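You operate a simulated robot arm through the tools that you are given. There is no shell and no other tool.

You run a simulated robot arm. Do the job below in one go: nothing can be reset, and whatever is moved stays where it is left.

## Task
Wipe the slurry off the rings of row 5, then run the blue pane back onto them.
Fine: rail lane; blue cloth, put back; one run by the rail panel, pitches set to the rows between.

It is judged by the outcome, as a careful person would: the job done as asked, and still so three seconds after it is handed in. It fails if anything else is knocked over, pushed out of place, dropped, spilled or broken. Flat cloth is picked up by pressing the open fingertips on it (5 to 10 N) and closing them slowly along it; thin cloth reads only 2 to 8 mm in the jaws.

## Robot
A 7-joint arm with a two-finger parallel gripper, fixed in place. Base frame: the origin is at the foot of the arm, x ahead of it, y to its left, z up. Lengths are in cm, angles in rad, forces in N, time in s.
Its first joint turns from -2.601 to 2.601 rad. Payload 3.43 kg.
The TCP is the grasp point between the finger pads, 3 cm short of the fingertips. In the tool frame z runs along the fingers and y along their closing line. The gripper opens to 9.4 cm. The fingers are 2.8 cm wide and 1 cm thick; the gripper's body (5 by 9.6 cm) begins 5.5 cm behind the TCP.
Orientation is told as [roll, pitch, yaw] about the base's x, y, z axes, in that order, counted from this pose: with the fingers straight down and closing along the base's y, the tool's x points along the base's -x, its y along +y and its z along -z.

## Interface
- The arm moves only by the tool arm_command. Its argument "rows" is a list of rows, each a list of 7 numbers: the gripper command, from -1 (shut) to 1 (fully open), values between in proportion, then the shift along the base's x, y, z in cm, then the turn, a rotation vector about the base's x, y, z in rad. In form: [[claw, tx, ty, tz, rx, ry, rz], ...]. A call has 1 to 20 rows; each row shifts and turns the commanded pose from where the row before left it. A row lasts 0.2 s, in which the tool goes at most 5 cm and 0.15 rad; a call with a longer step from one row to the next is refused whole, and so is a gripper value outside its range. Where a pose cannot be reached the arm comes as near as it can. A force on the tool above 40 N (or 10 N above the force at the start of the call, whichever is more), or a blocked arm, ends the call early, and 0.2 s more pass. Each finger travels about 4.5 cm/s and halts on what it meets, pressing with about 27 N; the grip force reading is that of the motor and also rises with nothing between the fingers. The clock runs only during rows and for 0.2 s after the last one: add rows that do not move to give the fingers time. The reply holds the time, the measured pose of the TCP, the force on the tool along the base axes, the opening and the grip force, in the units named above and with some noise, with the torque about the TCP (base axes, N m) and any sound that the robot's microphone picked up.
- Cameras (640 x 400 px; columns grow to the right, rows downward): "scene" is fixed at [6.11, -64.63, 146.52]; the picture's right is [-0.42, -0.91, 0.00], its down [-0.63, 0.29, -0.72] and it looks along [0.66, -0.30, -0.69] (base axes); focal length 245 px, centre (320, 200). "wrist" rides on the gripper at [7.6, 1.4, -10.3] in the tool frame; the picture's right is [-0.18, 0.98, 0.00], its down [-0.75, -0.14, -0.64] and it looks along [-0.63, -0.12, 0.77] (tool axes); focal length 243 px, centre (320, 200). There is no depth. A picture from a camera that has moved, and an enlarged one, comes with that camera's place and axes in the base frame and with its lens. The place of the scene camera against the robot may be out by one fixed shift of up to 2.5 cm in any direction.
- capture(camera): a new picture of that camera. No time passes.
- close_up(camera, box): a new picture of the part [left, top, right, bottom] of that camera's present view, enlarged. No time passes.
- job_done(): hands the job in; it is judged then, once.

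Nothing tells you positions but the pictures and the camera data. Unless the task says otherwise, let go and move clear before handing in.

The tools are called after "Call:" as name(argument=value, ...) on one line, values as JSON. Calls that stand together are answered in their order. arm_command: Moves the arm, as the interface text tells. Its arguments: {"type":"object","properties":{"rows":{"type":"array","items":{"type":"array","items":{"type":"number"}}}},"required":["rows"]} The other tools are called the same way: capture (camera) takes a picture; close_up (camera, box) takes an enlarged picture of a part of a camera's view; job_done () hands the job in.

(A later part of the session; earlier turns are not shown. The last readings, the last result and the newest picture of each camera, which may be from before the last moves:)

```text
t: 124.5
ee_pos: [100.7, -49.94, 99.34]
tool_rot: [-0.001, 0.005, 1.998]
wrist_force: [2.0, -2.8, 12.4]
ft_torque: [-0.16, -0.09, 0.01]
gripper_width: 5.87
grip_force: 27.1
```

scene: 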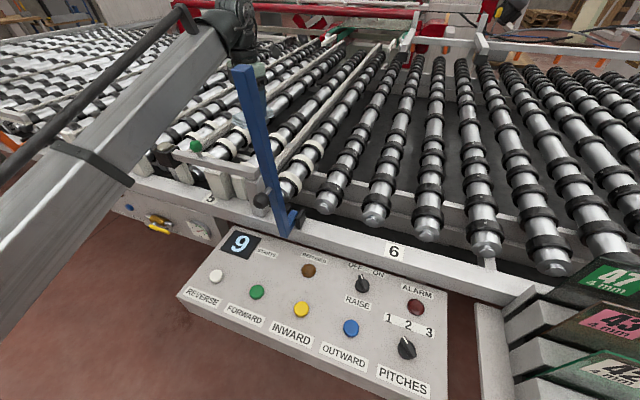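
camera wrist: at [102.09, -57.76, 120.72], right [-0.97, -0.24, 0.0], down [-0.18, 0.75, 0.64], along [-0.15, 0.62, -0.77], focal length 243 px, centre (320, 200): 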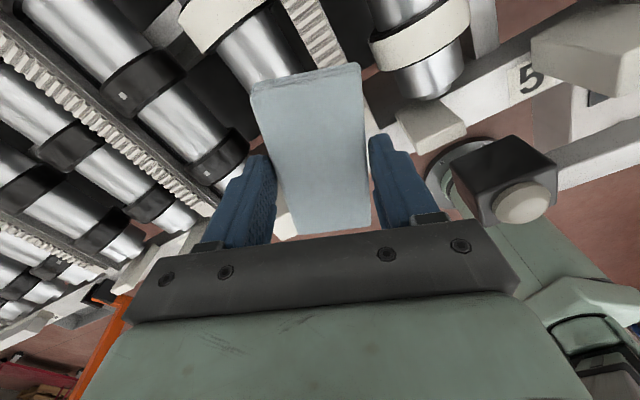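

Call:
arm_command(rows=[[0.05, 0.4, -0.4, 0.04, 0, 0, 0], [0.05, 0.4, -0.4, 0, 0, 0, 0], [0.05, 0.4, -0.4, 0, 0, 0, 0], [0.05, -0.4, 0.4, 0, 0, 0, 0], [0.05, -0.4, 0.4, 0, 0, 0, 0], [0.05, -0.4, 0.4, 0, 0, 0, 0], [0.05, -0.4, 0.4, 0, 0, 0, 0], [0.05, -0.4, 0.4, 0, 0, 0, 0], [0.05, -0.4, 0.4, 0, 0, 0, 0], [0.05, 0.4, -0.4, 0, 0, 0, 0], [0.05, 0.4, -0.4, 0, 0, 0, 0], [0.05, 0.4, -0.4, 0, 0, 0, 0], [0.05, 0.4, -0.4, 0, 0, 0, 0], [0.05, 0.4, -0.4, 0, 0, 0, 0], [0.05, 0.4, -0.4, 0, 0, 0, 0], [0.05, -0.4, 0.4, 0, 0, 0, 0], [0.05, -0.4, 0.4, 0, 0, 0, 0], [0.05, -0.4, 0.4, 0, 0, 0, 0]])

Call:
close_up(camera="scene", box=[140, 90, 260, 180])

Call:
capture(camera="wrist")

```text
t: 128.3
ee_pos: [100.72, -50.16, 99.19]
tool_rot: [0.0, 0.01, 1.994]
wrist_force: [14.4, -13.3, 23.1]
ft_torque: [-0.46, -0.56, -0.05]
gripper_width: 5.91
grip_force: 26.4
```

```text
4.44 times, centred on (200, 135) of scene
camera zoom: at [6.11, -64.63, 146.52], right [-0.42, -0.91, 0.0], down [-0.63, 0.29, -0.72], along [0.66, -0.3, -0.69], focal length 1088 px, centre (853, 489)
```

zoom: 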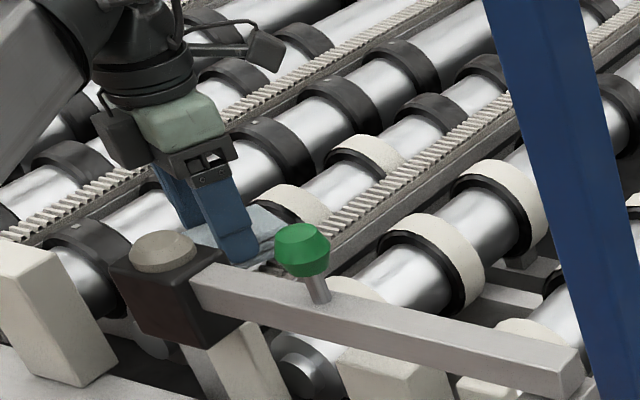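

```text
taken
camera wrist: at [102.42, -57.57, 109.58], right [-0.97, -0.24, 0.0], down [-0.18, 0.75, 0.64], along [-0.15, 0.62, -0.77], focal length 243 px, centre (320, 200)
```

wrist: 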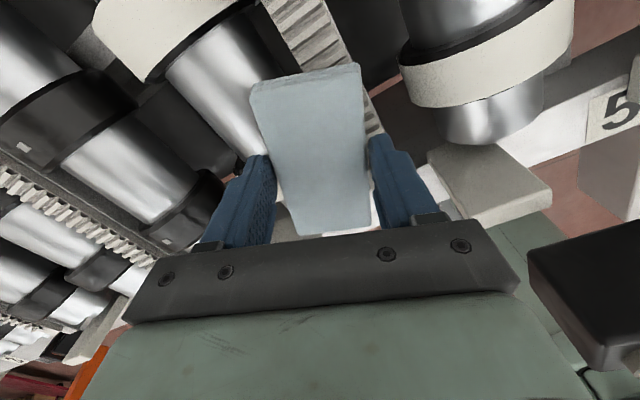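

Call:
arm_command(rows=[[0.05, 0, 0, 1, 0, 0, 0], [0.05, 0, 0, 3, 0, 0, 0], [0.05, 0, 0, 4, 0, 0, 0], [0.05, -1, -1, 3, 0, 0, 0], [0.05, -2.5, -2.5, 0, 0, 0, 0], [0.05, -3, -3, 0, 0, 0, 0], [0.05, -2.5, -2.5, 0, 0, 0, 0], [0.05, -1, -1, 0, 0, 0, 0], [0.05, 0, 0, 0, 0, 0, 0]])

Call:
capture(camera="wrist")

Call:
close_up(camera="scene", box=[140, 90, 260, 180])

```text
t: 130.3
ee_pos: [90.96, -60.02, 110.31]
tool_rot: [0.0, 0.003, 1.997]
wrist_force: [0.5, -0.2, -0.8]
ft_torque: [0.01, -0.01, 0.0]
gripper_width: 5.91
grip_force: 27.3
```

```text
taken
camera wrist: at [92.73, -67.43, 120.5], right [-0.97, -0.24, 0.0], down [-0.18, 0.75, 0.64], along [-0.15, 0.62, -0.77], focal length 243 px, centre (320, 200)
```

wrist: 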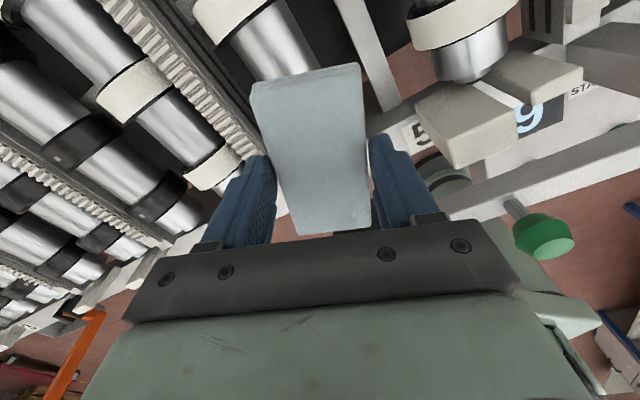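

```text
4.44 times, centred on (200, 135) of scene
camera zoom: at [6.11, -64.63, 146.52], right [-0.42, -0.91, 0.0], down [-0.63, 0.29, -0.72], along [0.66, -0.3, -0.69], focal length 1088 px, centre (853, 489)
```

zoom: 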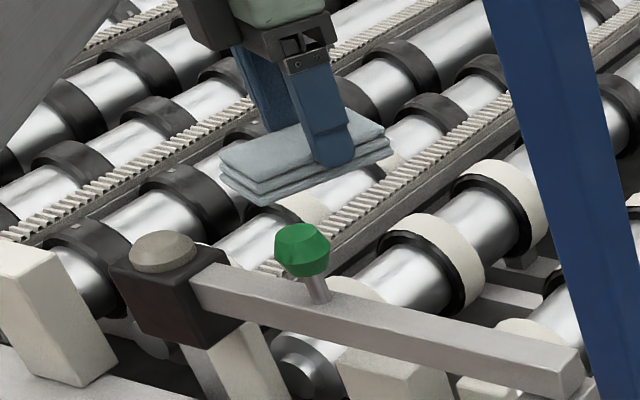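

Call:
close_up(camera="wrist", box=[70, 40, 270, 220])

Call:
close_up(camera="wrist", box=[170, 140, 250, 200])

```text
2.22 times, centred on (170, 130) of wrist
camera zoom: at [92.73, -67.43, 120.5], right [-0.97, -0.24, 0.0], down [-0.18, 0.75, 0.64], along [-0.15, 0.62, -0.77], focal length 539 px, centre (653, 356)
```

zoom: 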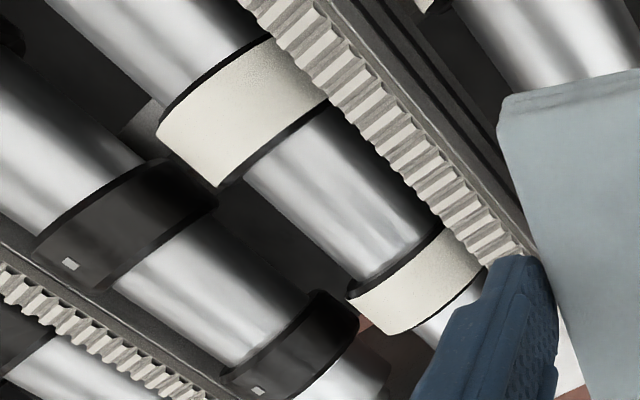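

```text
6.67 times, centred on (210, 170) of wrist
camera zoom: at [92.73, -67.43, 120.5], right [-0.97, -0.24, 0.0], down [-0.18, 0.75, 0.64], along [-0.15, 0.62, -0.77], focal length 1618 px, centre (1053, 400)
```

zoom: 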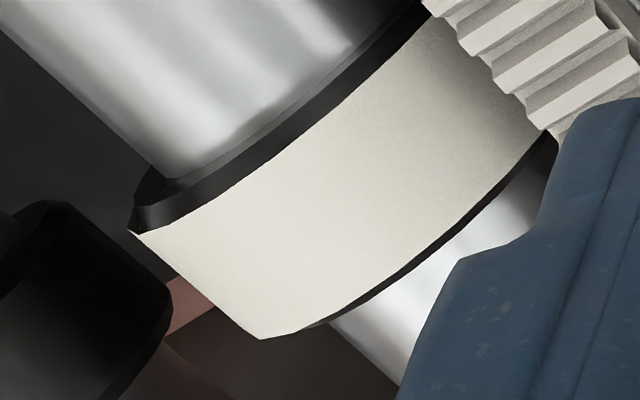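

Call:
close_up(camera="scene", box=[200, 60, 360, 160])

Call:
close_up(camera="scene", box=[250, 90, 350, 200])

```text
4.00 times, centred on (280, 110) of scene
camera zoom: at [6.11, -64.63, 146.52], right [-0.42, -0.91, 0.0], down [-0.63, 0.29, -0.72], along [0.66, -0.3, -0.69], focal length 979 px, centre (480, 560)
```

zoom: 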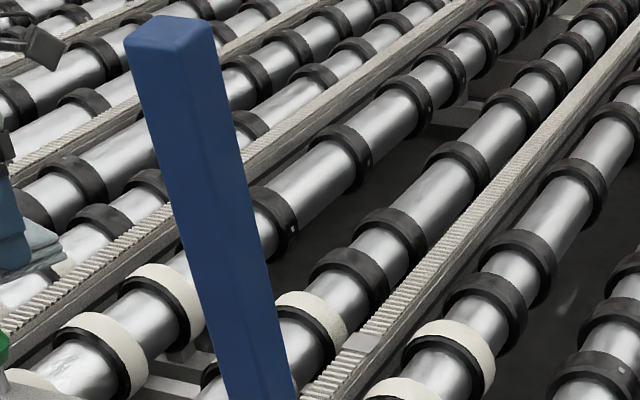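

```text
3.64 times, centred on (300, 145) of scene
camera zoom: at [6.11, -64.63, 146.52], right [-0.42, -0.91, 0.0], down [-0.63, 0.29, -0.72], along [0.66, -0.3, -0.69], focal length 890 px, centre (393, 400)
```

zoom: 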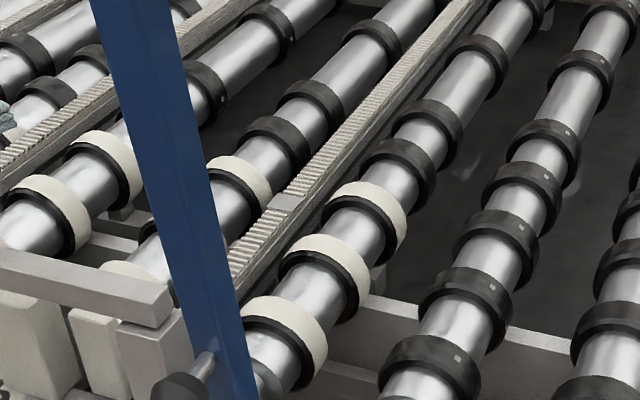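

The rollers don't turn and the rings remain cream. The pad is long enough to bridge the gap between neighbouring rings, so I'll align it with the roller and make long strokes along the second-from-left roller across rings 1 and 2.

Call:
arm_command(rows=[[0.05, -0.4, -0.3, -1, 0, 0, 0.05], [0.05, -0.4, -0.2, -3, 0, 0, 0.1], [0.05, 0, 0, -3, 0, 0, 0.1], [0.05, 0, 0, -2, 0, 0, 0], [0.05, 0, 0, -1, 0, 0, 0], [0.05, 0, 0, -0.5, 0, 0, 0], [0.05, 0, 0, -0.3, 0, 0, 0], [0.05, 0, 0, 0, 0, 0, 0]])

```text
t: 132.1
ee_pos: [89.99, -60.33, 99.27]
tool_rot: [0.0, 0.004, 2.246]
wrist_force: [-0.7, -0.4, -0.2]
ft_torque: [-0.02, -0.03, 0.01]
gripper_width: 5.87
grip_force: 27.4
```

Call:
arm_command(rows=[[0.05, 0, 0, -0.1, 0, 0, 0], [0.05, 0, 0, -0.06, 0, 0, 0], [0.05, 0, 0, 0, 0, 0, 0]])

```text
t: 132.9
ee_pos: [89.95, -60.42, 99.18]
tool_rot: [-0.001, 0.007, 2.247]
wrist_force: [5.6, -4.3, 17.2]
ft_torque: [-0.21, -0.22, -0.01]
gripper_width: 5.92
grip_force: 26.7
```

Call:
arm_command(rows=[[0.05, 0.3, -0.3, 0.08, 0, 0, 0], [0.05, 0.6, -0.6, 0, 0, 0, 0], [0.05, 0.6, -0.6, 0, 0, 0, 0], [0.05, 0.6, -0.6, 0, 0, 0, 0], [0.05, 0.6, -0.6, 0, 0, 0, 0], [0.05, 0.6, -0.6, 0, 0, 0, 0], [0.05, 0.6, -0.6, 0, 0, 0, 0], [0.05, 0.6, -0.6, 0, 0, 0, 0], [0.05, 0.6, -0.6, 0, 0, 0, 0], [0.05, 0.6, -0.6, 0, 0, 0, 0], [0.05, 0.6, -0.6, 0, 0, 0, 0], [0.05, 0.6, -0.6, 0, 0, 0, 0], [0.05, 0.6, -0.6, 0, 0, 0, 0], [0.05, 0.3, -0.3, 0, 0, 0, 0], [0.05, 0, 0, 0, 0, 0, 0]])

Call:
close_up(camera="scene", box=[180, 100, 300, 190])

Call:
capture(camera="wrist")

```text
t: 134.5
ee_pos: [93.11, -63.86, 99.11]
tool_rot: [0.004, -0.01, 2.246]
wrist_force: [-6.5, 5.6, 3.5]
ft_torque: [0.16, 0.11, 0.17]
gripper_width: 6.02
grip_force: 27.3
stopped in row 7: the force on the tool passed its limit at 40 N (the readings are from after the stop); the commanded pose is now the measured one
```

```text
4.44 times, centred on (240, 145) of scene
camera zoom: at [6.11, -64.63, 146.52], right [-0.42, -0.91, 0.0], down [-0.63, 0.29, -0.72], along [0.66, -0.3, -0.69], focal length 1088 px, centre (676, 444)
```

zoom: 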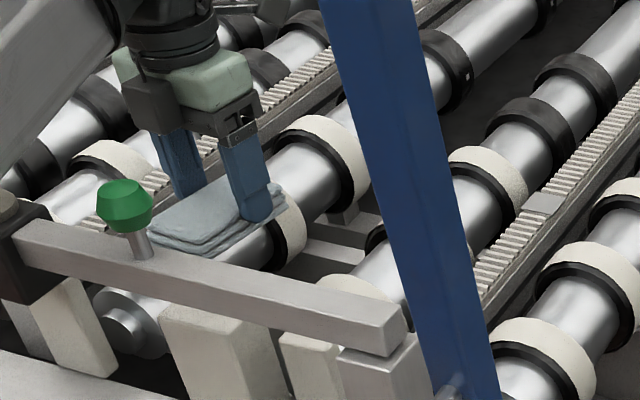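

```text
taken
camera wrist: at [96.78, -70.66, 109.38], right [-0.88, -0.47, 0.01], down [-0.36, 0.67, 0.65], along [-0.31, 0.57, -0.76], focal length 243 px, centre (320, 200)
```

wrist: 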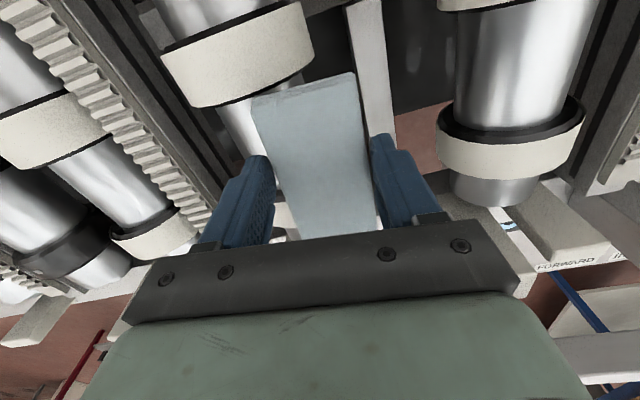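

Call:
arm_command(rows=[[0.05, -0.3, 0.3, 0.5, 0, 0, 0], [0.05, 0, 0, 1.5, 0, 0, 0], [0.05, 0, 0, 3, 0, 0, 0], [0.05, 1, -1, 4, 0, 0, 0], [0.05, 2, -2, 2, 0, 0, 0], [0.05, 1, -1, 0, 0, 0, 0], [0.05, 0, 0, 0, 0, 0, 0]])

Call:
capture(camera="wrist")

Call:
close_up(camera="scene", box=[180, 90, 300, 190])

```text
t: 136.1
ee_pos: [96.07, -66.98, 110.02]
tool_rot: [0.002, -0.006, 2.247]
wrist_force: [-0.1, 0.0, 0.3]
ft_torque: [0.04, -0.02, 0.03]
gripper_width: 6.01
grip_force: 27.2
out of reach, approached as far as the arm can: row 6
```

```text
taken
camera wrist: at [99.78, -73.89, 120.29], right [-0.88, -0.47, 0.0], down [-0.36, 0.67, 0.65], along [-0.31, 0.57, -0.76], focal length 243 px, centre (320, 200)
```

wrist: 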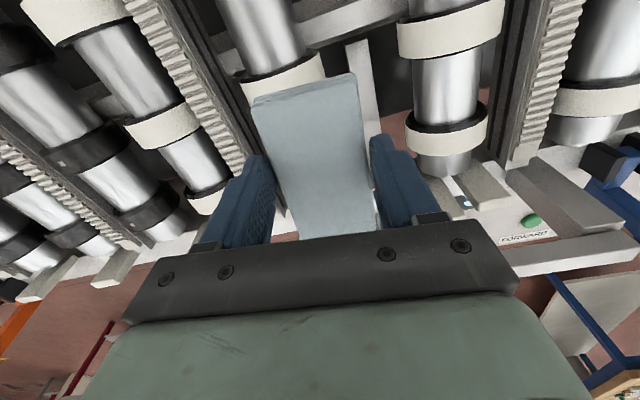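

```text
4.00 times, centred on (240, 140) of scene
camera zoom: at [6.11, -64.63, 146.52], right [-0.42, -0.91, 0.0], down [-0.63, 0.29, -0.72], along [0.66, -0.3, -0.69], focal length 979 px, centre (640, 440)
```

zoom: 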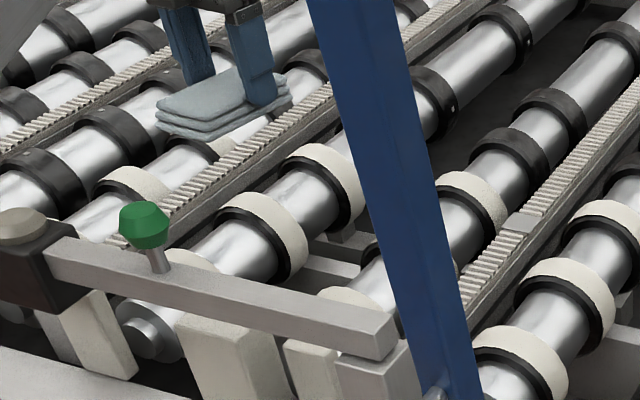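

Call:
close_up(camera="wrist", box=[380, 0, 520, 180])

Call:
close_up(camera="scene", box=[205, 120, 285, 180])

Call:
close_up(camera="wrist", box=[100, 60, 240, 220])

```text
2.22 times, centred on (450, 90) of wrist
camera zoom: at [99.78, -73.89, 120.29], right [-0.88, -0.47, 0.0], down [-0.36, 0.67, 0.65], along [-0.31, 0.57, -0.76], focal length 539 px, centre (31, 444)
```

zoom: 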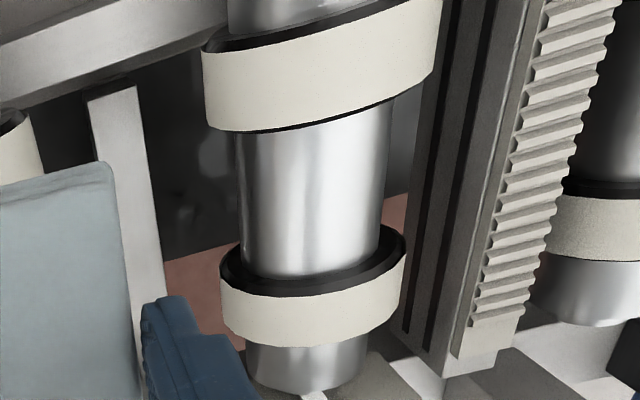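

```text
6.67 times, centred on (245, 150) of scene
camera zoom: at [6.11, -64.63, 146.52], right [-0.42, -0.91, 0.0], down [-0.63, 0.29, -0.72], along [0.66, -0.3, -0.69], focal length 1632 px, centre (820, 533)
```

zoom: 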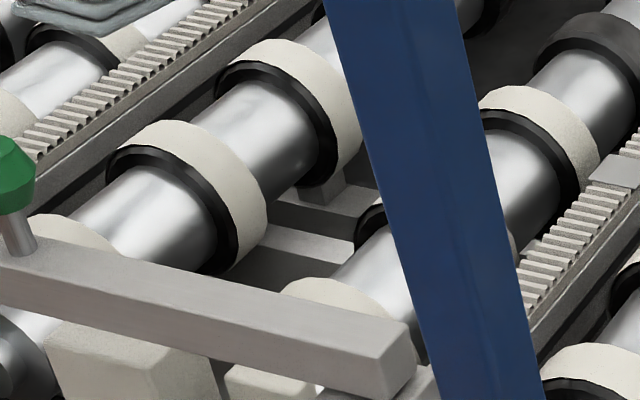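

```text
2.50 times, centred on (170, 140) of wrist
camera zoom: at [99.78, -73.89, 120.29], right [-0.88, -0.47, 0.0], down [-0.36, 0.67, 0.65], along [-0.31, 0.57, -0.76], focal length 606 px, centre (695, 350)
```

zoom: 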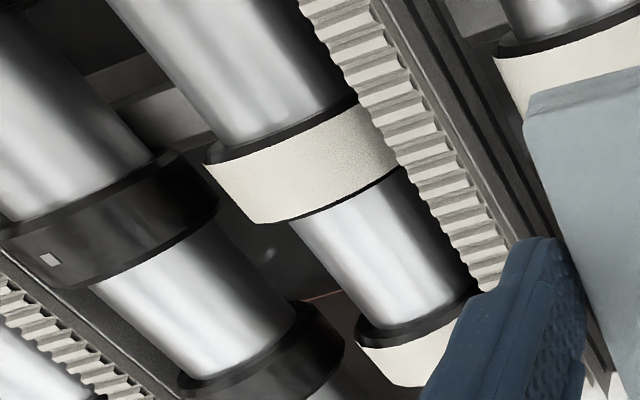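

The close-ups hint that some rings have a grainy film and others look smooth. I'll inspect individual rings at higher zoom.

Call:
close_up(camera="wrist", box=[420, 100, 500, 160])

Call:
close_up(camera="wrist", box=[390, 0, 510, 70])

Call:
close_up(camera="wrist", box=[550, 60, 640, 130])

Call:
close_up(camera="wrist", box=[120, 95, 210, 155])

Call:
close_up(camera="scene", box=[225, 130, 265, 160])

Call:
close_up(camera="scene", box=[280, 135, 330, 200])

```text
6.67 times, centred on (460, 130) of wrist
camera zoom: at [99.78, -73.89, 120.29], right [-0.88, -0.47, 0.0], down [-0.36, 0.67, 0.65], along [-0.31, 0.57, -0.76], focal length 1618 px, centre (-613, 667)
```

zoom: 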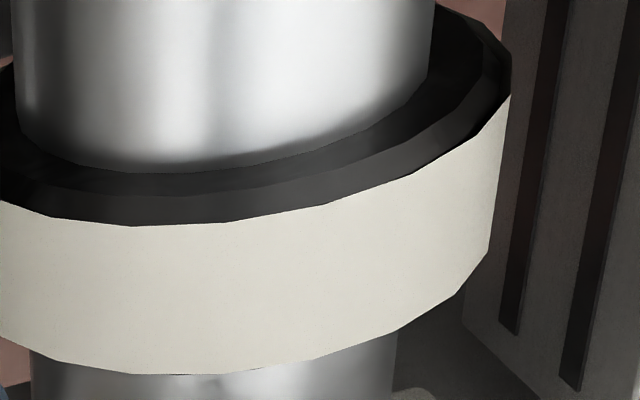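

```text
5.33 times, centred on (450, 35) of wrist
camera zoom: at [99.78, -73.89, 120.29], right [-0.88, -0.47, 0.0], down [-0.36, 0.67, 0.65], along [-0.31, 0.57, -0.76], focal length 1294 px, centre (-373, 1080)
```

zoom: 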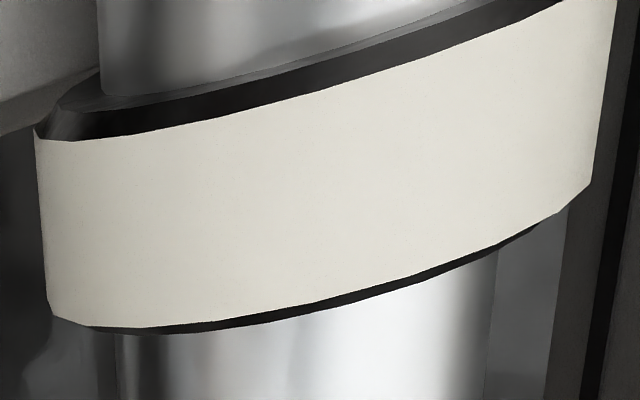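

```text
5.71 times, centred on (595, 95) of wrist
camera zoom: at [99.78, -73.89, 120.29], right [-0.88, -0.47, 0.0], down [-0.36, 0.67, 0.65], along [-0.31, 0.57, -0.76], focal length 1386 px, centre (-1251, 800)
```

zoom: 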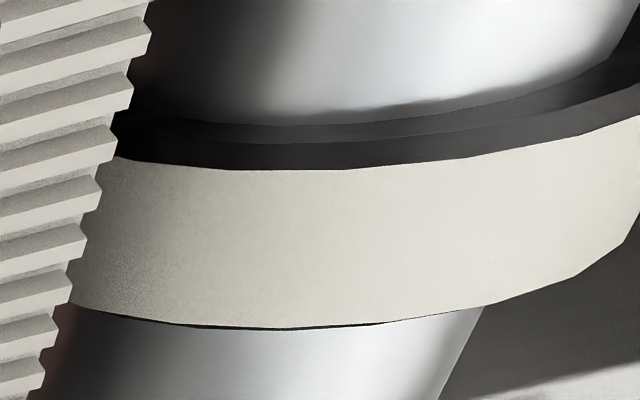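

```text
6.67 times, centred on (165, 125) of wrist
camera zoom: at [99.78, -73.89, 120.29], right [-0.88, -0.47, 0.0], down [-0.36, 0.67, 0.65], along [-0.31, 0.57, -0.76], focal length 1618 px, centre (1353, 700)
```

zoom: 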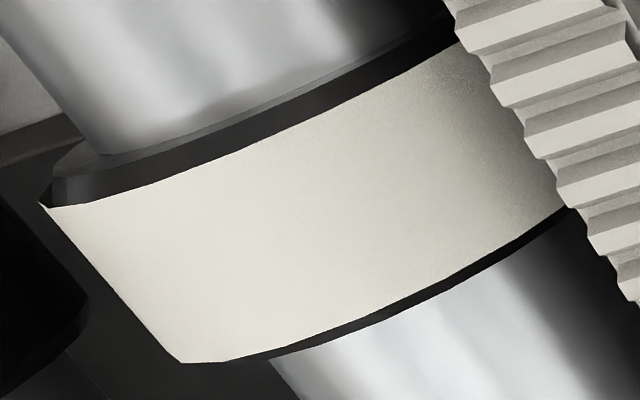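

```text
13.33 times, centred on (245, 145) of scene
camera zoom: at [6.11, -64.63, 146.52], right [-0.42, -0.91, 0.0], down [-0.63, 0.29, -0.72], along [0.66, -0.3, -0.69], focal length 3264 px, centre (1320, 933)
```

zoom: 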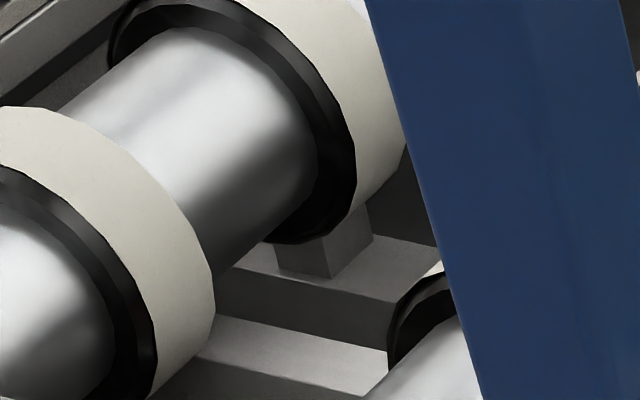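

```text
6.15 times, centred on (305, 168) of scene
camera zoom: at [6.11, -64.63, 146.52], right [-0.42, -0.91, 0.0], down [-0.63, 0.29, -0.72], along [0.66, -0.3, -0.69], focal length 1507 px, centre (412, 400)
```

zoom: 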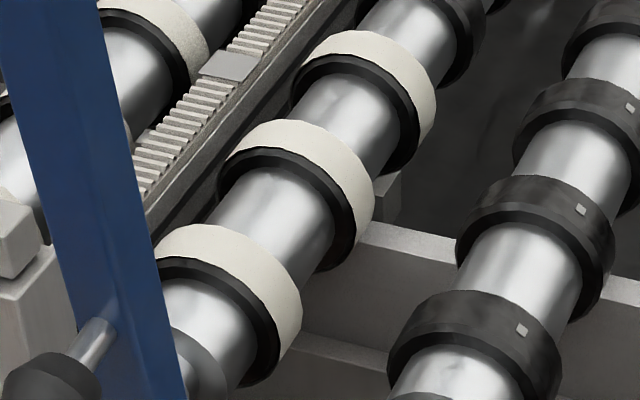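

The bands look uniform everywhere, so my wiping so far hasn't registered visibly. I'll work the second ring of this roller (in clear view of the scene camera) with many strokes in both directions.

Call:
arm_command(rows=[[0.05, 0, 0.4, -2, 0, 0, 0], [0.05, 0, 0, -4, 0, 0, 0], [0.05, 0, 0, -3, 0, 0, 0], [0.05, 0, 0, -1, 0, 0, 0], [0.05, 0, 0, -0.5, 0, 0, 0], [0.05, 0, 0, 0, 0, 0, 0]])

```text
t: 137.5
ee_pos: [96.31, -66.54, 99.54]
tool_rot: [0.005, -0.005, 2.245]
wrist_force: [3.6, 1.7, 10.0]
ft_torque: [-0.47, -0.21, 0.17]
gripper_width: 5.95
grip_force: 27.2
```

Call:
arm_command(rows=[[0.05, 0, 0, -0.1, 0, 0, 0], [0.05, 0, 0, -0.1, 0, 0, 0], [0.05, 0, 0, 0, 0, 0, 0]])

Call:
close_up(camera="scene", box=[190, 100, 290, 180])

```text
t: 138.3
ee_pos: [96.28, -66.65, 99.19]
tool_rot: [0.001, -0.006, 2.245]
wrist_force: [7.1, 4.6, 21.9]
ft_torque: [-0.24, -1.0, 0.36]
gripper_width: 5.94
grip_force: 27.3
```

```text
5.00 times, centred on (240, 140) of scene
camera zoom: at [6.11, -64.63, 146.52], right [-0.42, -0.91, 0.0], down [-0.63, 0.29, -0.72], along [0.66, -0.3, -0.69], focal length 1224 px, centre (720, 500)
```

zoom: 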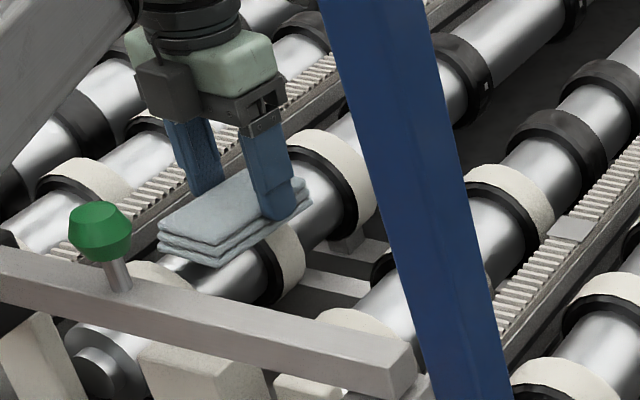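

Call:
arm_command(rows=[[0.05, 0.5, 0.5, 0.08, 0, 0, 0], [0.05, 0.5, 0.5, 0, 0, 0, 0], [0.05, -0.7, -0.7, 0, 0, 0, 0], [0.05, -0.7, -0.7, 0, 0, 0, 0], [0.05, -0.7, -0.7, 0, 0, 0, 0], [0.05, 0.7, 0.7, 0, 0, 0, 0], [0.05, 0.7, 0.7, 0, 0, 0, 0], [0.05, 0.7, 0.7, 0, 0, 0, 0], [0.05, -0.7, -0.7, 0, 0, 0, 0], [0.05, -0.7, -0.7, 0, 0, 0, 0], [0.05, -0.7, -0.7, 0, 0, 0, 0], [0.05, 0.7, 0.7, 0, 0, 0, 0], [0.05, 0.7, 0.7, 0, 0, 0, 0], [0.05, 0.7, 0.7, 0, 0, 0, 0], [0.05, -0.7, -0.7, 0, 0, 0, 0], [0.05, -0.7, -0.7, 0, 0, 0, 0], [0.05, -0.7, -0.7, 0, 0, 0, 0], [0.05, 0.6, 0.6, 0, 0, 0, 0], [0.05, 0.5, 0.5, 0, 0, 0, 0]])

Call:
close_up(camera="scene", box=[190, 100, 290, 180])

```text
t: 142.3
ee_pos: [96.23, -66.81, 99.08]
tool_rot: [0.003, -0.007, 2.246]
wrist_force: [-0.8, 1.9, 0.2]
ft_torque: [-0.01, -0.03, -0.03]
gripper_width: 5.89
grip_force: 27.5
```

```text
5.00 times, centred on (240, 140) of scene
camera zoom: at [6.11, -64.63, 146.52], right [-0.42, -0.91, 0.0], down [-0.63, 0.29, -0.72], along [0.66, -0.3, -0.69], focal length 1224 px, centre (720, 500)
```

zoom: 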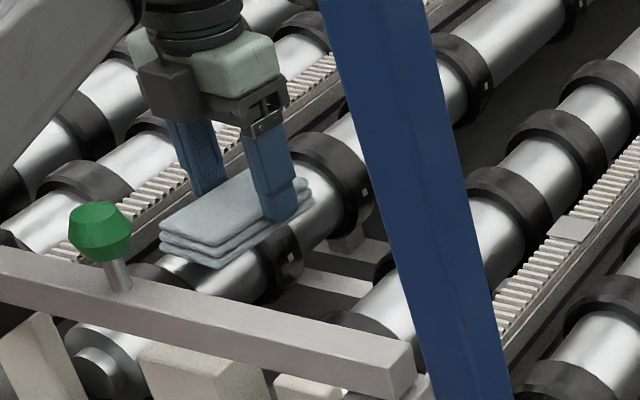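

The cream is gone: the rings have all turned black. I'll check the whole row to be sure.

Call:
capture(camera="scene")

Call:
close_up(camera="scene", box=[150, 90, 350, 210])

Call:
capture(camera="wrist")

```text
taken
```

scene: 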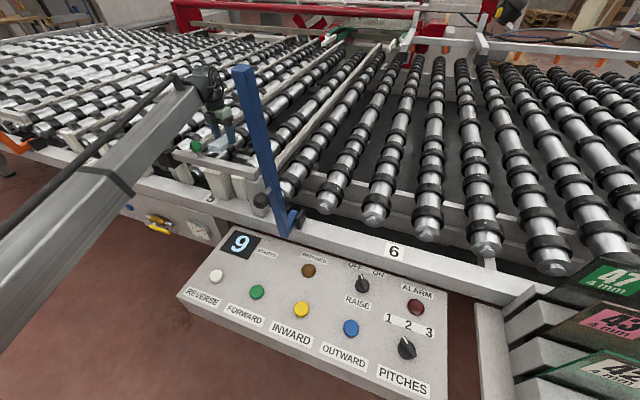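

```text
3.20 times, centred on (250, 150) of scene
camera zoom: at [6.11, -64.63, 146.52], right [-0.42, -0.91, 0.0], down [-0.63, 0.29, -0.72], along [0.66, -0.3, -0.69], focal length 784 px, centre (544, 360)
```

zoom: 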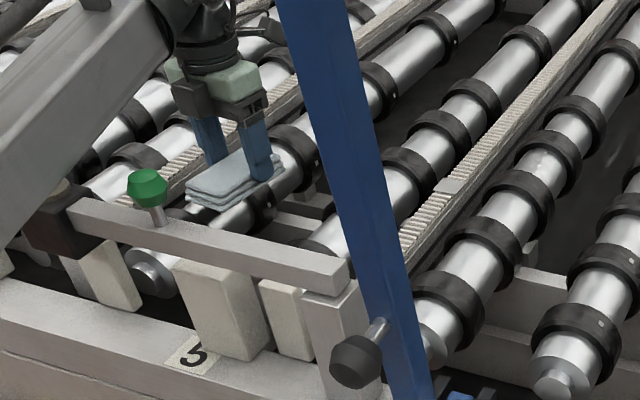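

```text
taken
camera wrist: at [99.8, -73.55, 109.4], right [-0.88, -0.47, 0.01], down [-0.36, 0.67, 0.65], along [-0.31, 0.57, -0.76], focal length 243 px, centre (320, 200)
```

wrist: 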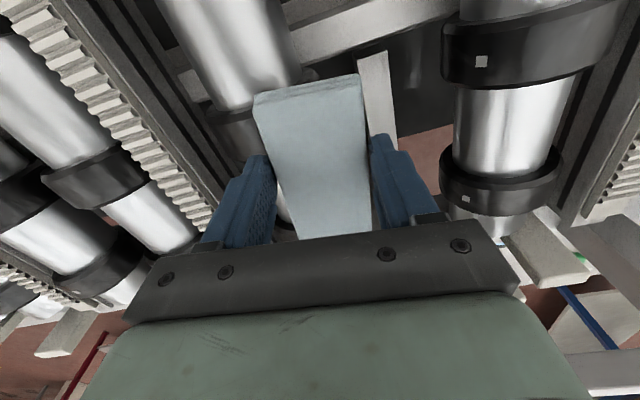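

All twelve rings are clean. Now I'll lift, retract over the bar the way I came, and take the cloth back to its spot.

Call:
arm_command(rows=[[0.05, 0, 0, 1, 0, 0, 0], [0.05, 0, 0, 3, 0, 0, -0.04], [0.05, 0, 0, 4, 0, 0, -0.05], [0.05, 0, 0, 4, 0, 0, -0.05], [0.05, 0, 0, 4, 0, 0, -0.05], [0.05, -1, 0.5, 3, 0, 0, -0.05], [0.05, -2.5, 1.1, 0, 0, 0, 0], [0.05, -3, 1.3, 0, 0, 0, 0], [0.05, -3, 1.3, 0, 0, 0, 0], [0.05, -3, 1.3, 0, 0, 0, 0], [0.05, -3, 1.3, 0, 0, 0, 0], [0.05, -3, 1.3, 0, 0, 0, 0], [0.05, -3, 1.3, 0, 0, 0, 0], [0.05, -2, 0.9, 0, 0, 0, 0], [0.05, 0, 0, 0, 0, 0, 0]])

Call:
capture(camera="scene")

Call:
capture(camera="wrist")

```text
t: 145.5
ee_pos: [71.64, -55.77, 118.03]
tool_rot: [0.003, -0.008, 2.007]
wrist_force: [0.5, -0.3, 0.5]
ft_torque: [0.02, -0.01, -0.02]
gripper_width: 5.88
grip_force: 26.4
out of reach, approached as far as the arm can: row 5
```

```text
taken
```

scene: 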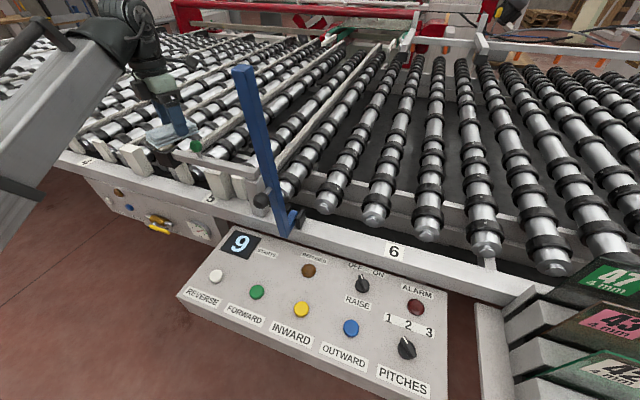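

```text
taken
camera wrist: at [73.57, -63.24, 128.16], right [-0.97, -0.25, 0.01], down [-0.19, 0.74, 0.65], along [-0.16, 0.63, -0.76], focal length 243 px, centre (320, 200)
```

wrist: 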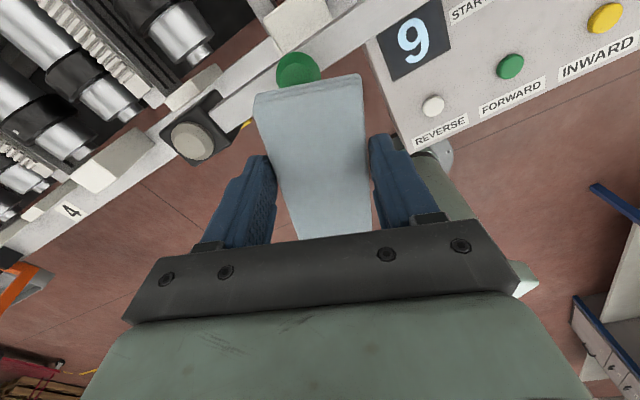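

Call:
arm_command(rows=[[0.05, -1.5, 0.6, 0, 0, 0, 0], [0.05, -2.6, 0.9, -0.5, 0, 0, 0], [0.05, -2.6, 0.9, -1, 0, 0, 0], [0.05, -2.6, 0.9, -1, 0, 0, 0], [0.05, -2.6, 0.9, -1, 0, 0, 0], [0.05, -2.6, 0.9, -1, 0, 0, 0], [0.05, -2.6, 0.9, -1, 0, 0, -0.05], [0.05, -2.6, 0.9, -1, 0, 0, -0.1], [0.05, -2.6, 0.8, -1, 0, 0, -0.12], [0.05, -2, 0.5, -0.5, 0, 0, -0.12], [0.05, -1, 0, 0, 0, 0, -0.12], [0.05, 0, 0, 0, 0, 0, -0.12], [0.05, 0, 0, 0, 0, 0, -0.12], [0.05, 0, 0, 0, 0, 0, -0.12], [0.05, 0, 0, 0, 0, 0, -0.12], [0.05, 0, 0, 0, 0, 0, -0.12], [0.05, 0, 0, 0, 0, 0, -0.1], [0.05, 0, 0, 0, 0, 0, 0]])

Call:
capture(camera="scene")

```text
t: 149.3
ee_pos: [46.49, -47.55, 109.72]
tool_rot: [-0.002, -0.008, 0.793]
wrist_force: [0.2, -0.2, -0.2]
ft_torque: [0.0, 0.01, 0.0]
gripper_width: 5.9
grip_force: 26.6
```

```text
taken
```

scene: 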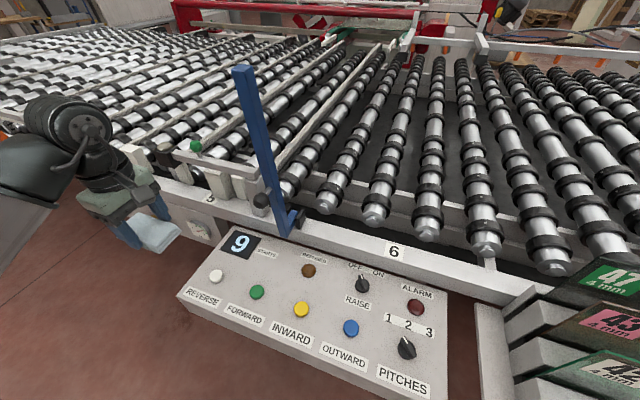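

Call:
arm_command(rows=[[0.05, -1, -0.6, 0, 0, 0, 0], [0.05, -2.2, -1.3, 0, 0, 0, 0], [0.05, -2.2, -1.3, 0, 0, 0, 0], [0.05, -2.2, -1.4, 0, 0, 0, 0], [0.05, -2.2, -1.4, 0, 0, 0, 0], [0.05, -2.2, -1.4, 0, 0, 0, 0], [0.05, -2.2, -1.4, 0, 0, 0, 0], [0.05, -2.2, -1.4, 0, 0, 0, 0], [0.05, -1.8, -1.2, 0, 0, 0, 0], [0.05, -0.5, -1, 0, 0, 0, 0], [0.05, 0.8, -2, 0, 0, 0, 0], [0.05, 1.4, -3.2, 0, 0, 0, 0], [0.05, 1.4, -3.2, 0, 0, 0, 0], [0.05, 1.4, -3.2, 0, 0, 0, 0], [0.05, 1.4, -3.2, 0, 0, 0, 0], [0.05, 1.4, -3.2, 0, 0, 0, 0], [0.05, 1.4, -3.2, 0, 0, 0, 0], [0.05, 1.4, -3.2, 0, 0, 0, 0], [0.05, 1.4, -3.2, 0, 0, 0, 0], [0.05, 0, 0, 0, 0, 0, 0]])

Call:
capture(camera="wrist")

Call:
capture(camera="scene")

```text
t: 153.5
ee_pos: [39.92, -87.72, 109.67]
tool_rot: [0.004, -0.007, 0.796]
wrist_force: [-0.7, -1.2, -0.1]
ft_torque: [0.01, 0.0, 0.02]
gripper_width: 5.9
grip_force: 27.5
out of reach, approached as far as the arm can: row 3
```

```text
taken
camera wrist: at [33.4, -92.15, 119.89], right [-0.57, 0.82, 0.01], down [0.63, 0.43, 0.65], along [0.53, 0.37, -0.76], focal length 243 px, centre (320, 200)
```

wrist: 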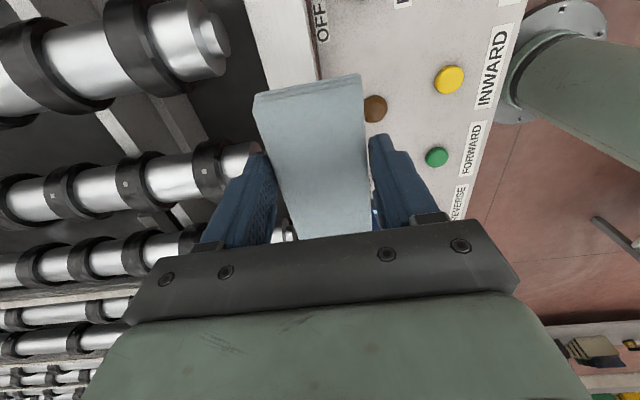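

```text
taken
```

scene: 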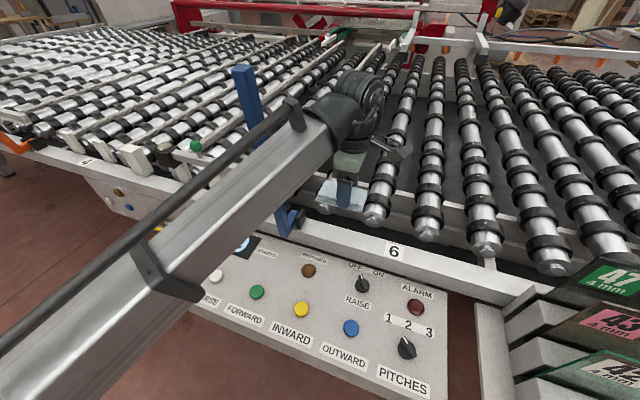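

Call:
arm_command(rows=[[0.05, 0.9, -1.1, 0, 0, 0, 0], [0.05, 0.9, -1.2, -1, 0.002, 0.01, -0.01], [0.05, 0, 0, -2.5, 0, 0, 0], [0.05, 0, 0, -3, 0, 0, 0], [0.05, 0, 0, -3, 0, 0, 0], [0.05, 0, 0, -3, 0, 0, 0], [0.05, 0, 0, -2, 0, 0, 0], [0.05, 0, 0, -1, 0, 0, 0], [0.05, 0, 0, 0, 0, 0, 0]])

Call:
capture(camera="wrist")

Call:
close_up(camera="scene", box=[290, 180, 410, 270])

```text
t: 155.5
ee_pos: [41.51, -89.79, 94.11]
tool_rot: [0.012, -0.001, 0.786]
wrist_force: [0.6, -0.3, 0.0]
ft_torque: [-0.03, 0.0, -0.03]
gripper_width: 5.9
grip_force: 26.9
```

```text
taken
camera wrist: at [35.1, -94.19, 104.34], right [-0.57, 0.82, 0.01], down [0.64, 0.43, 0.64], along [0.52, 0.37, -0.77], focal length 243 px, centre (320, 200)
```

wrist: 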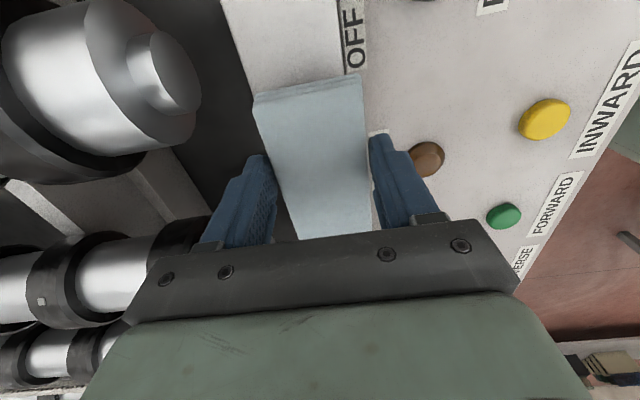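

```text
4.44 times, centred on (350, 225) of scene
camera zoom: at [6.11, -64.63, 146.52], right [-0.42, -0.91, 0.0], down [-0.63, 0.29, -0.72], along [0.66, -0.3, -0.69], focal length 1088 px, centre (187, 89)
```

zoom: 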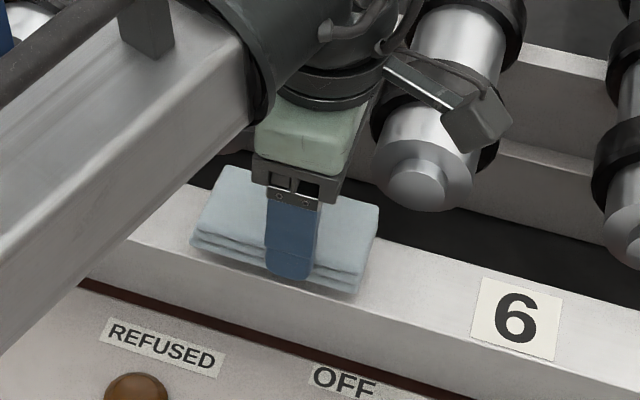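

The pad is right over its original spot. Lowering it onto the rail gently.

Call:
arm_command(rows=[[0.05, 0, 0, -0.8, 0, 0, 0], [0.05, 0, 0, -0.5, 0, 0, 0], [0.05, 0, 0, -0.2, 0, 0, 0], [0.05, 0, 0, 0, 0, 0, 0]])

```text
t: 156.5
ee_pos: [41.46, -89.92, 92.61]
tool_rot: [0.011, -0.001, 0.785]
wrist_force: [0.1, -0.4, -0.3]
ft_torque: [0.02, 0.04, 0.0]
gripper_width: 5.87
grip_force: 27.4
```

Call:
arm_command(rows=[[0.05, 0, 0, -0.15, 0, 0, 0], [0.05, 0, 0, -0.1, 0, 0, 0], [0.05, 0, 0, 0, 0, 0, 0]])

```text
t: 157.3
ee_pos: [41.52, -89.9, 92.23]
tool_rot: [0.012, -0.002, 0.785]
wrist_force: [-0.3, -0.4, -0.7]
ft_torque: [0.03, 0.01, -0.01]
gripper_width: 5.88
grip_force: 26.6
```

Call:
arm_command(rows=[[0.05, 0, 0, -0.12, 0, 0, 0], [0.05, 0, 0, -0.1, 0, 0, 0], [0.05, 0, 0, 0, 0, 0, 0]])

Call:
close_up(camera="scene", box=[310, 200, 390, 260])

```text
t: 158.1
ee_pos: [41.48, -89.84, 92.12]
tool_rot: [0.013, -0.001, 0.785]
wrist_force: [0.8, 1.4, 5.1]
ft_torque: [-0.27, 0.05, 0.02]
gripper_width: 5.9
grip_force: 27.2
```

```text
6.67 times, centred on (350, 230) of scene
camera zoom: at [6.11, -64.63, 146.52], right [-0.42, -0.91, 0.0], down [-0.63, 0.29, -0.72], along [0.66, -0.3, -0.69], focal length 1632 px, centre (120, 0)
```

zoom: 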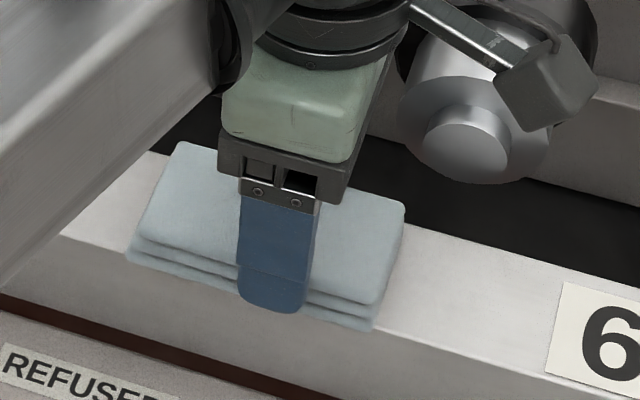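

Contact with the rail at 5 N. Opening the fingers gently now.

Call:
arm_command(rows=[[0.15, 0, 0, 0, 0, 0, 0], [0.22, 0, 0, 0, 0, 0, 0], [0.28, 0, 0, 0, 0, 0, 0], [0.35, 0, 0, 0, 0, 0, 0], [0.45, 0, 0, 0, 0, 0, 0], [0.55, 0, 0, 0, 0, 0, 0], [0.6, 0, 0, 0, 0, 0, 0], [0.6, 0, 0, 0, 0, 0, 0]])

Call:
capture(camera="wrist")

Call:
close_up(camera="scene", box=[310, 200, 390, 260])

```text
t: 159.9
ee_pos: [41.52, -89.98, 92.19]
tool_rot: [0.012, -0.003, 0.786]
wrist_force: [0.2, 0.4, 0.3]
ft_torque: [0.01, 0.0, 0.0]
gripper_width: 7.54
grip_force: 0.0
```

```text
taken
camera wrist: at [35.16, -94.32, 102.37], right [-0.57, 0.82, 0.01], down [0.64, 0.43, 0.64], along [0.52, 0.37, -0.77], focal length 243 px, centre (320, 200)
```

wrist: 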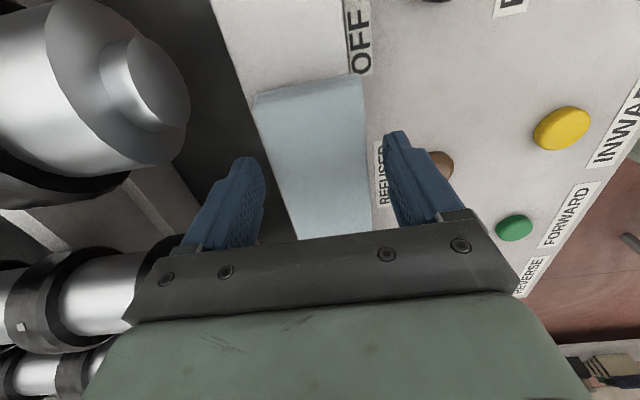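

```text
6.67 times, centred on (350, 230) of scene
camera zoom: at [6.11, -64.63, 146.52], right [-0.42, -0.91, 0.0], down [-0.63, 0.29, -0.72], along [0.66, -0.3, -0.69], focal length 1632 px, centre (120, 0)
```

zoom: 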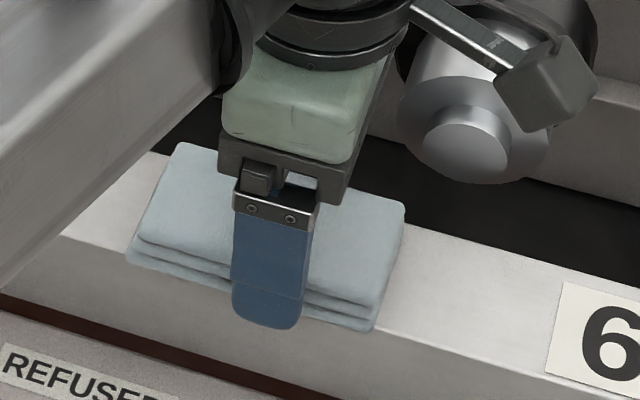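

The pad is resting on the rail. I'll lift straight up and check its placement.

Call:
arm_command(rows=[[0.65, 0, 0, 0.5, 0, 0, 0], [0.65, 0, 0, 1.5, 0, 0, 0], [0.65, 0, 0, 3, 0, 0, 0], [0.65, 0, 0, 4, 0, 0, 0], [0.65, 0, 0, 4, 0, 0, 0], [0.65, 0, 0, 3, 0, 0, 0], [0.65, 0, 0, 0, 0, 0, 0]])

Call:
capture(camera="wrist")

Call:
close_up(camera="scene", box=[240, 160, 400, 260])

```text
t: 161.5
ee_pos: [41.4, -89.84, 108.05]
tool_rot: [0.013, -0.001, 0.784]
wrist_force: [-0.4, -0.4, -0.6]
ft_torque: [0.0, -0.01, 0.0]
gripper_width: 7.75
grip_force: 0.1
```

```text
taken
camera wrist: at [35.09, -94.25, 118.46], right [-0.57, 0.82, 0.01], down [0.64, 0.43, 0.64], along [0.52, 0.37, -0.77], focal length 243 px, centre (320, 200)
```

wrist: 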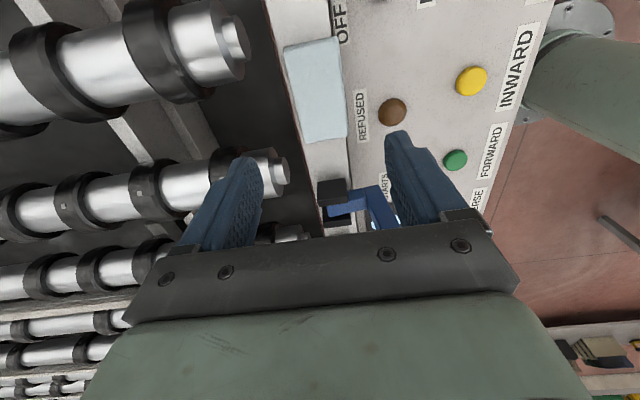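

```text
4.00 times, centred on (320, 210) of scene
camera zoom: at [6.11, -64.63, 146.52], right [-0.42, -0.91, 0.0], down [-0.63, 0.29, -0.72], along [0.66, -0.3, -0.69], focal length 979 px, centre (320, 160)
```

zoom: 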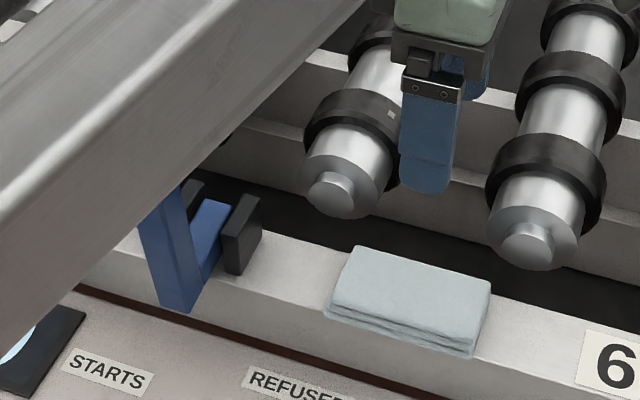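

The cloth is back in its original place. Next is the PITCHES knob; the pane is on row 8 and must go to row 5, so it needs 3. I'll move above the knob and look.

Call:
arm_command(rows=[[0.65, -1.5, 1, 0, -0.01, 0, 0.04], [0.65, -2.6, 1, 0, 0, 0, 0.07], [0.65, -2.6, 0.5, 0, 0, 0, 0.07], [0.65, -2.6, 0, 0, 0, 0, 0.07], [0.65, -2.6, 0, 0, 0, 0, 0.07], [0.65, -2.6, 0, 0, 0, 0, 0.07], [0.65, -2.6, 0, 0, 0, 0, 0.07], [0.65, -2.6, -0.5, 0, 0, 0, 0.07], [0.65, -2.6, -0.5, 0, 0, 0, 0.07], [0.65, -2.6, -0.5, 0, 0, 0, 0.06], [0.65, -2.6, -0.5, 0, 0, 0, 0.05], [0.65, -1.3, 0, 0, 0, 0, 0], [0.65, 0, 0, 0, 0, 0, 0]])

Call:
capture(camera="wrist")

Call:
capture(camera="scene")

```text
t: 164.3
ee_pos: [12.65, -89.19, 108.23]
tool_rot: [0.006, 0.006, 1.496]
wrist_force: [0.0, 2.1, -0.2]
ft_torque: [0.03, -0.01, 0.0]
gripper_width: 7.74
grip_force: 0.0
```

```text
taken
camera wrist: at [10.73, -96.68, 118.53], right [-0.97, 0.26, 0.0], down [0.2, 0.74, 0.64], along [0.16, 0.62, -0.77], focal length 243 px, centre (320, 200)
```

wrist: 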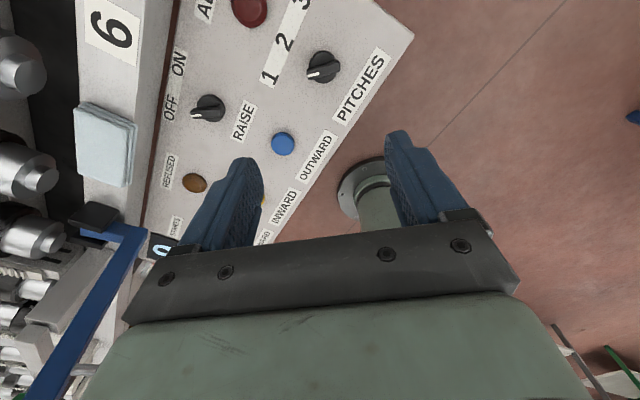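

```text
taken
```

scene: 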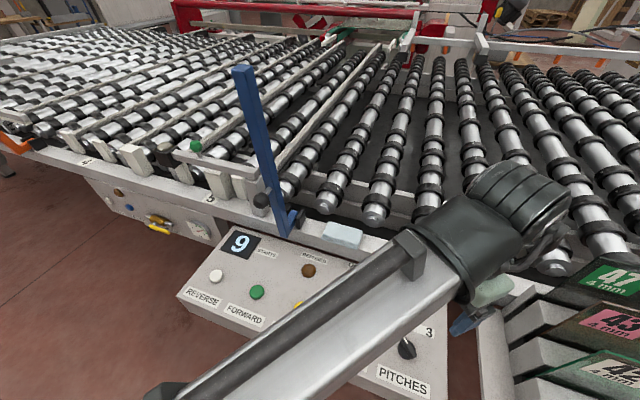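

Call:
close_up(camera="wrist", box=[250, 10, 400, 120])

```text
3.64 times, centred on (325, 65) of wrist
camera zoom: at [10.73, -96.68, 118.53], right [-0.97, 0.26, 0.0], down [0.2, 0.74, 0.64], along [0.16, 0.62, -0.77], focal length 882 px, centre (302, 691)
```

zoom: 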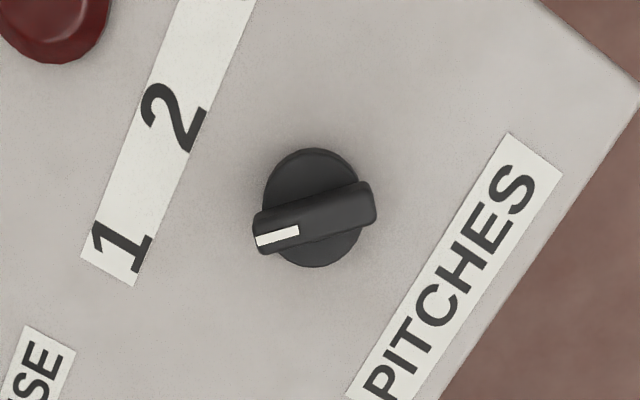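

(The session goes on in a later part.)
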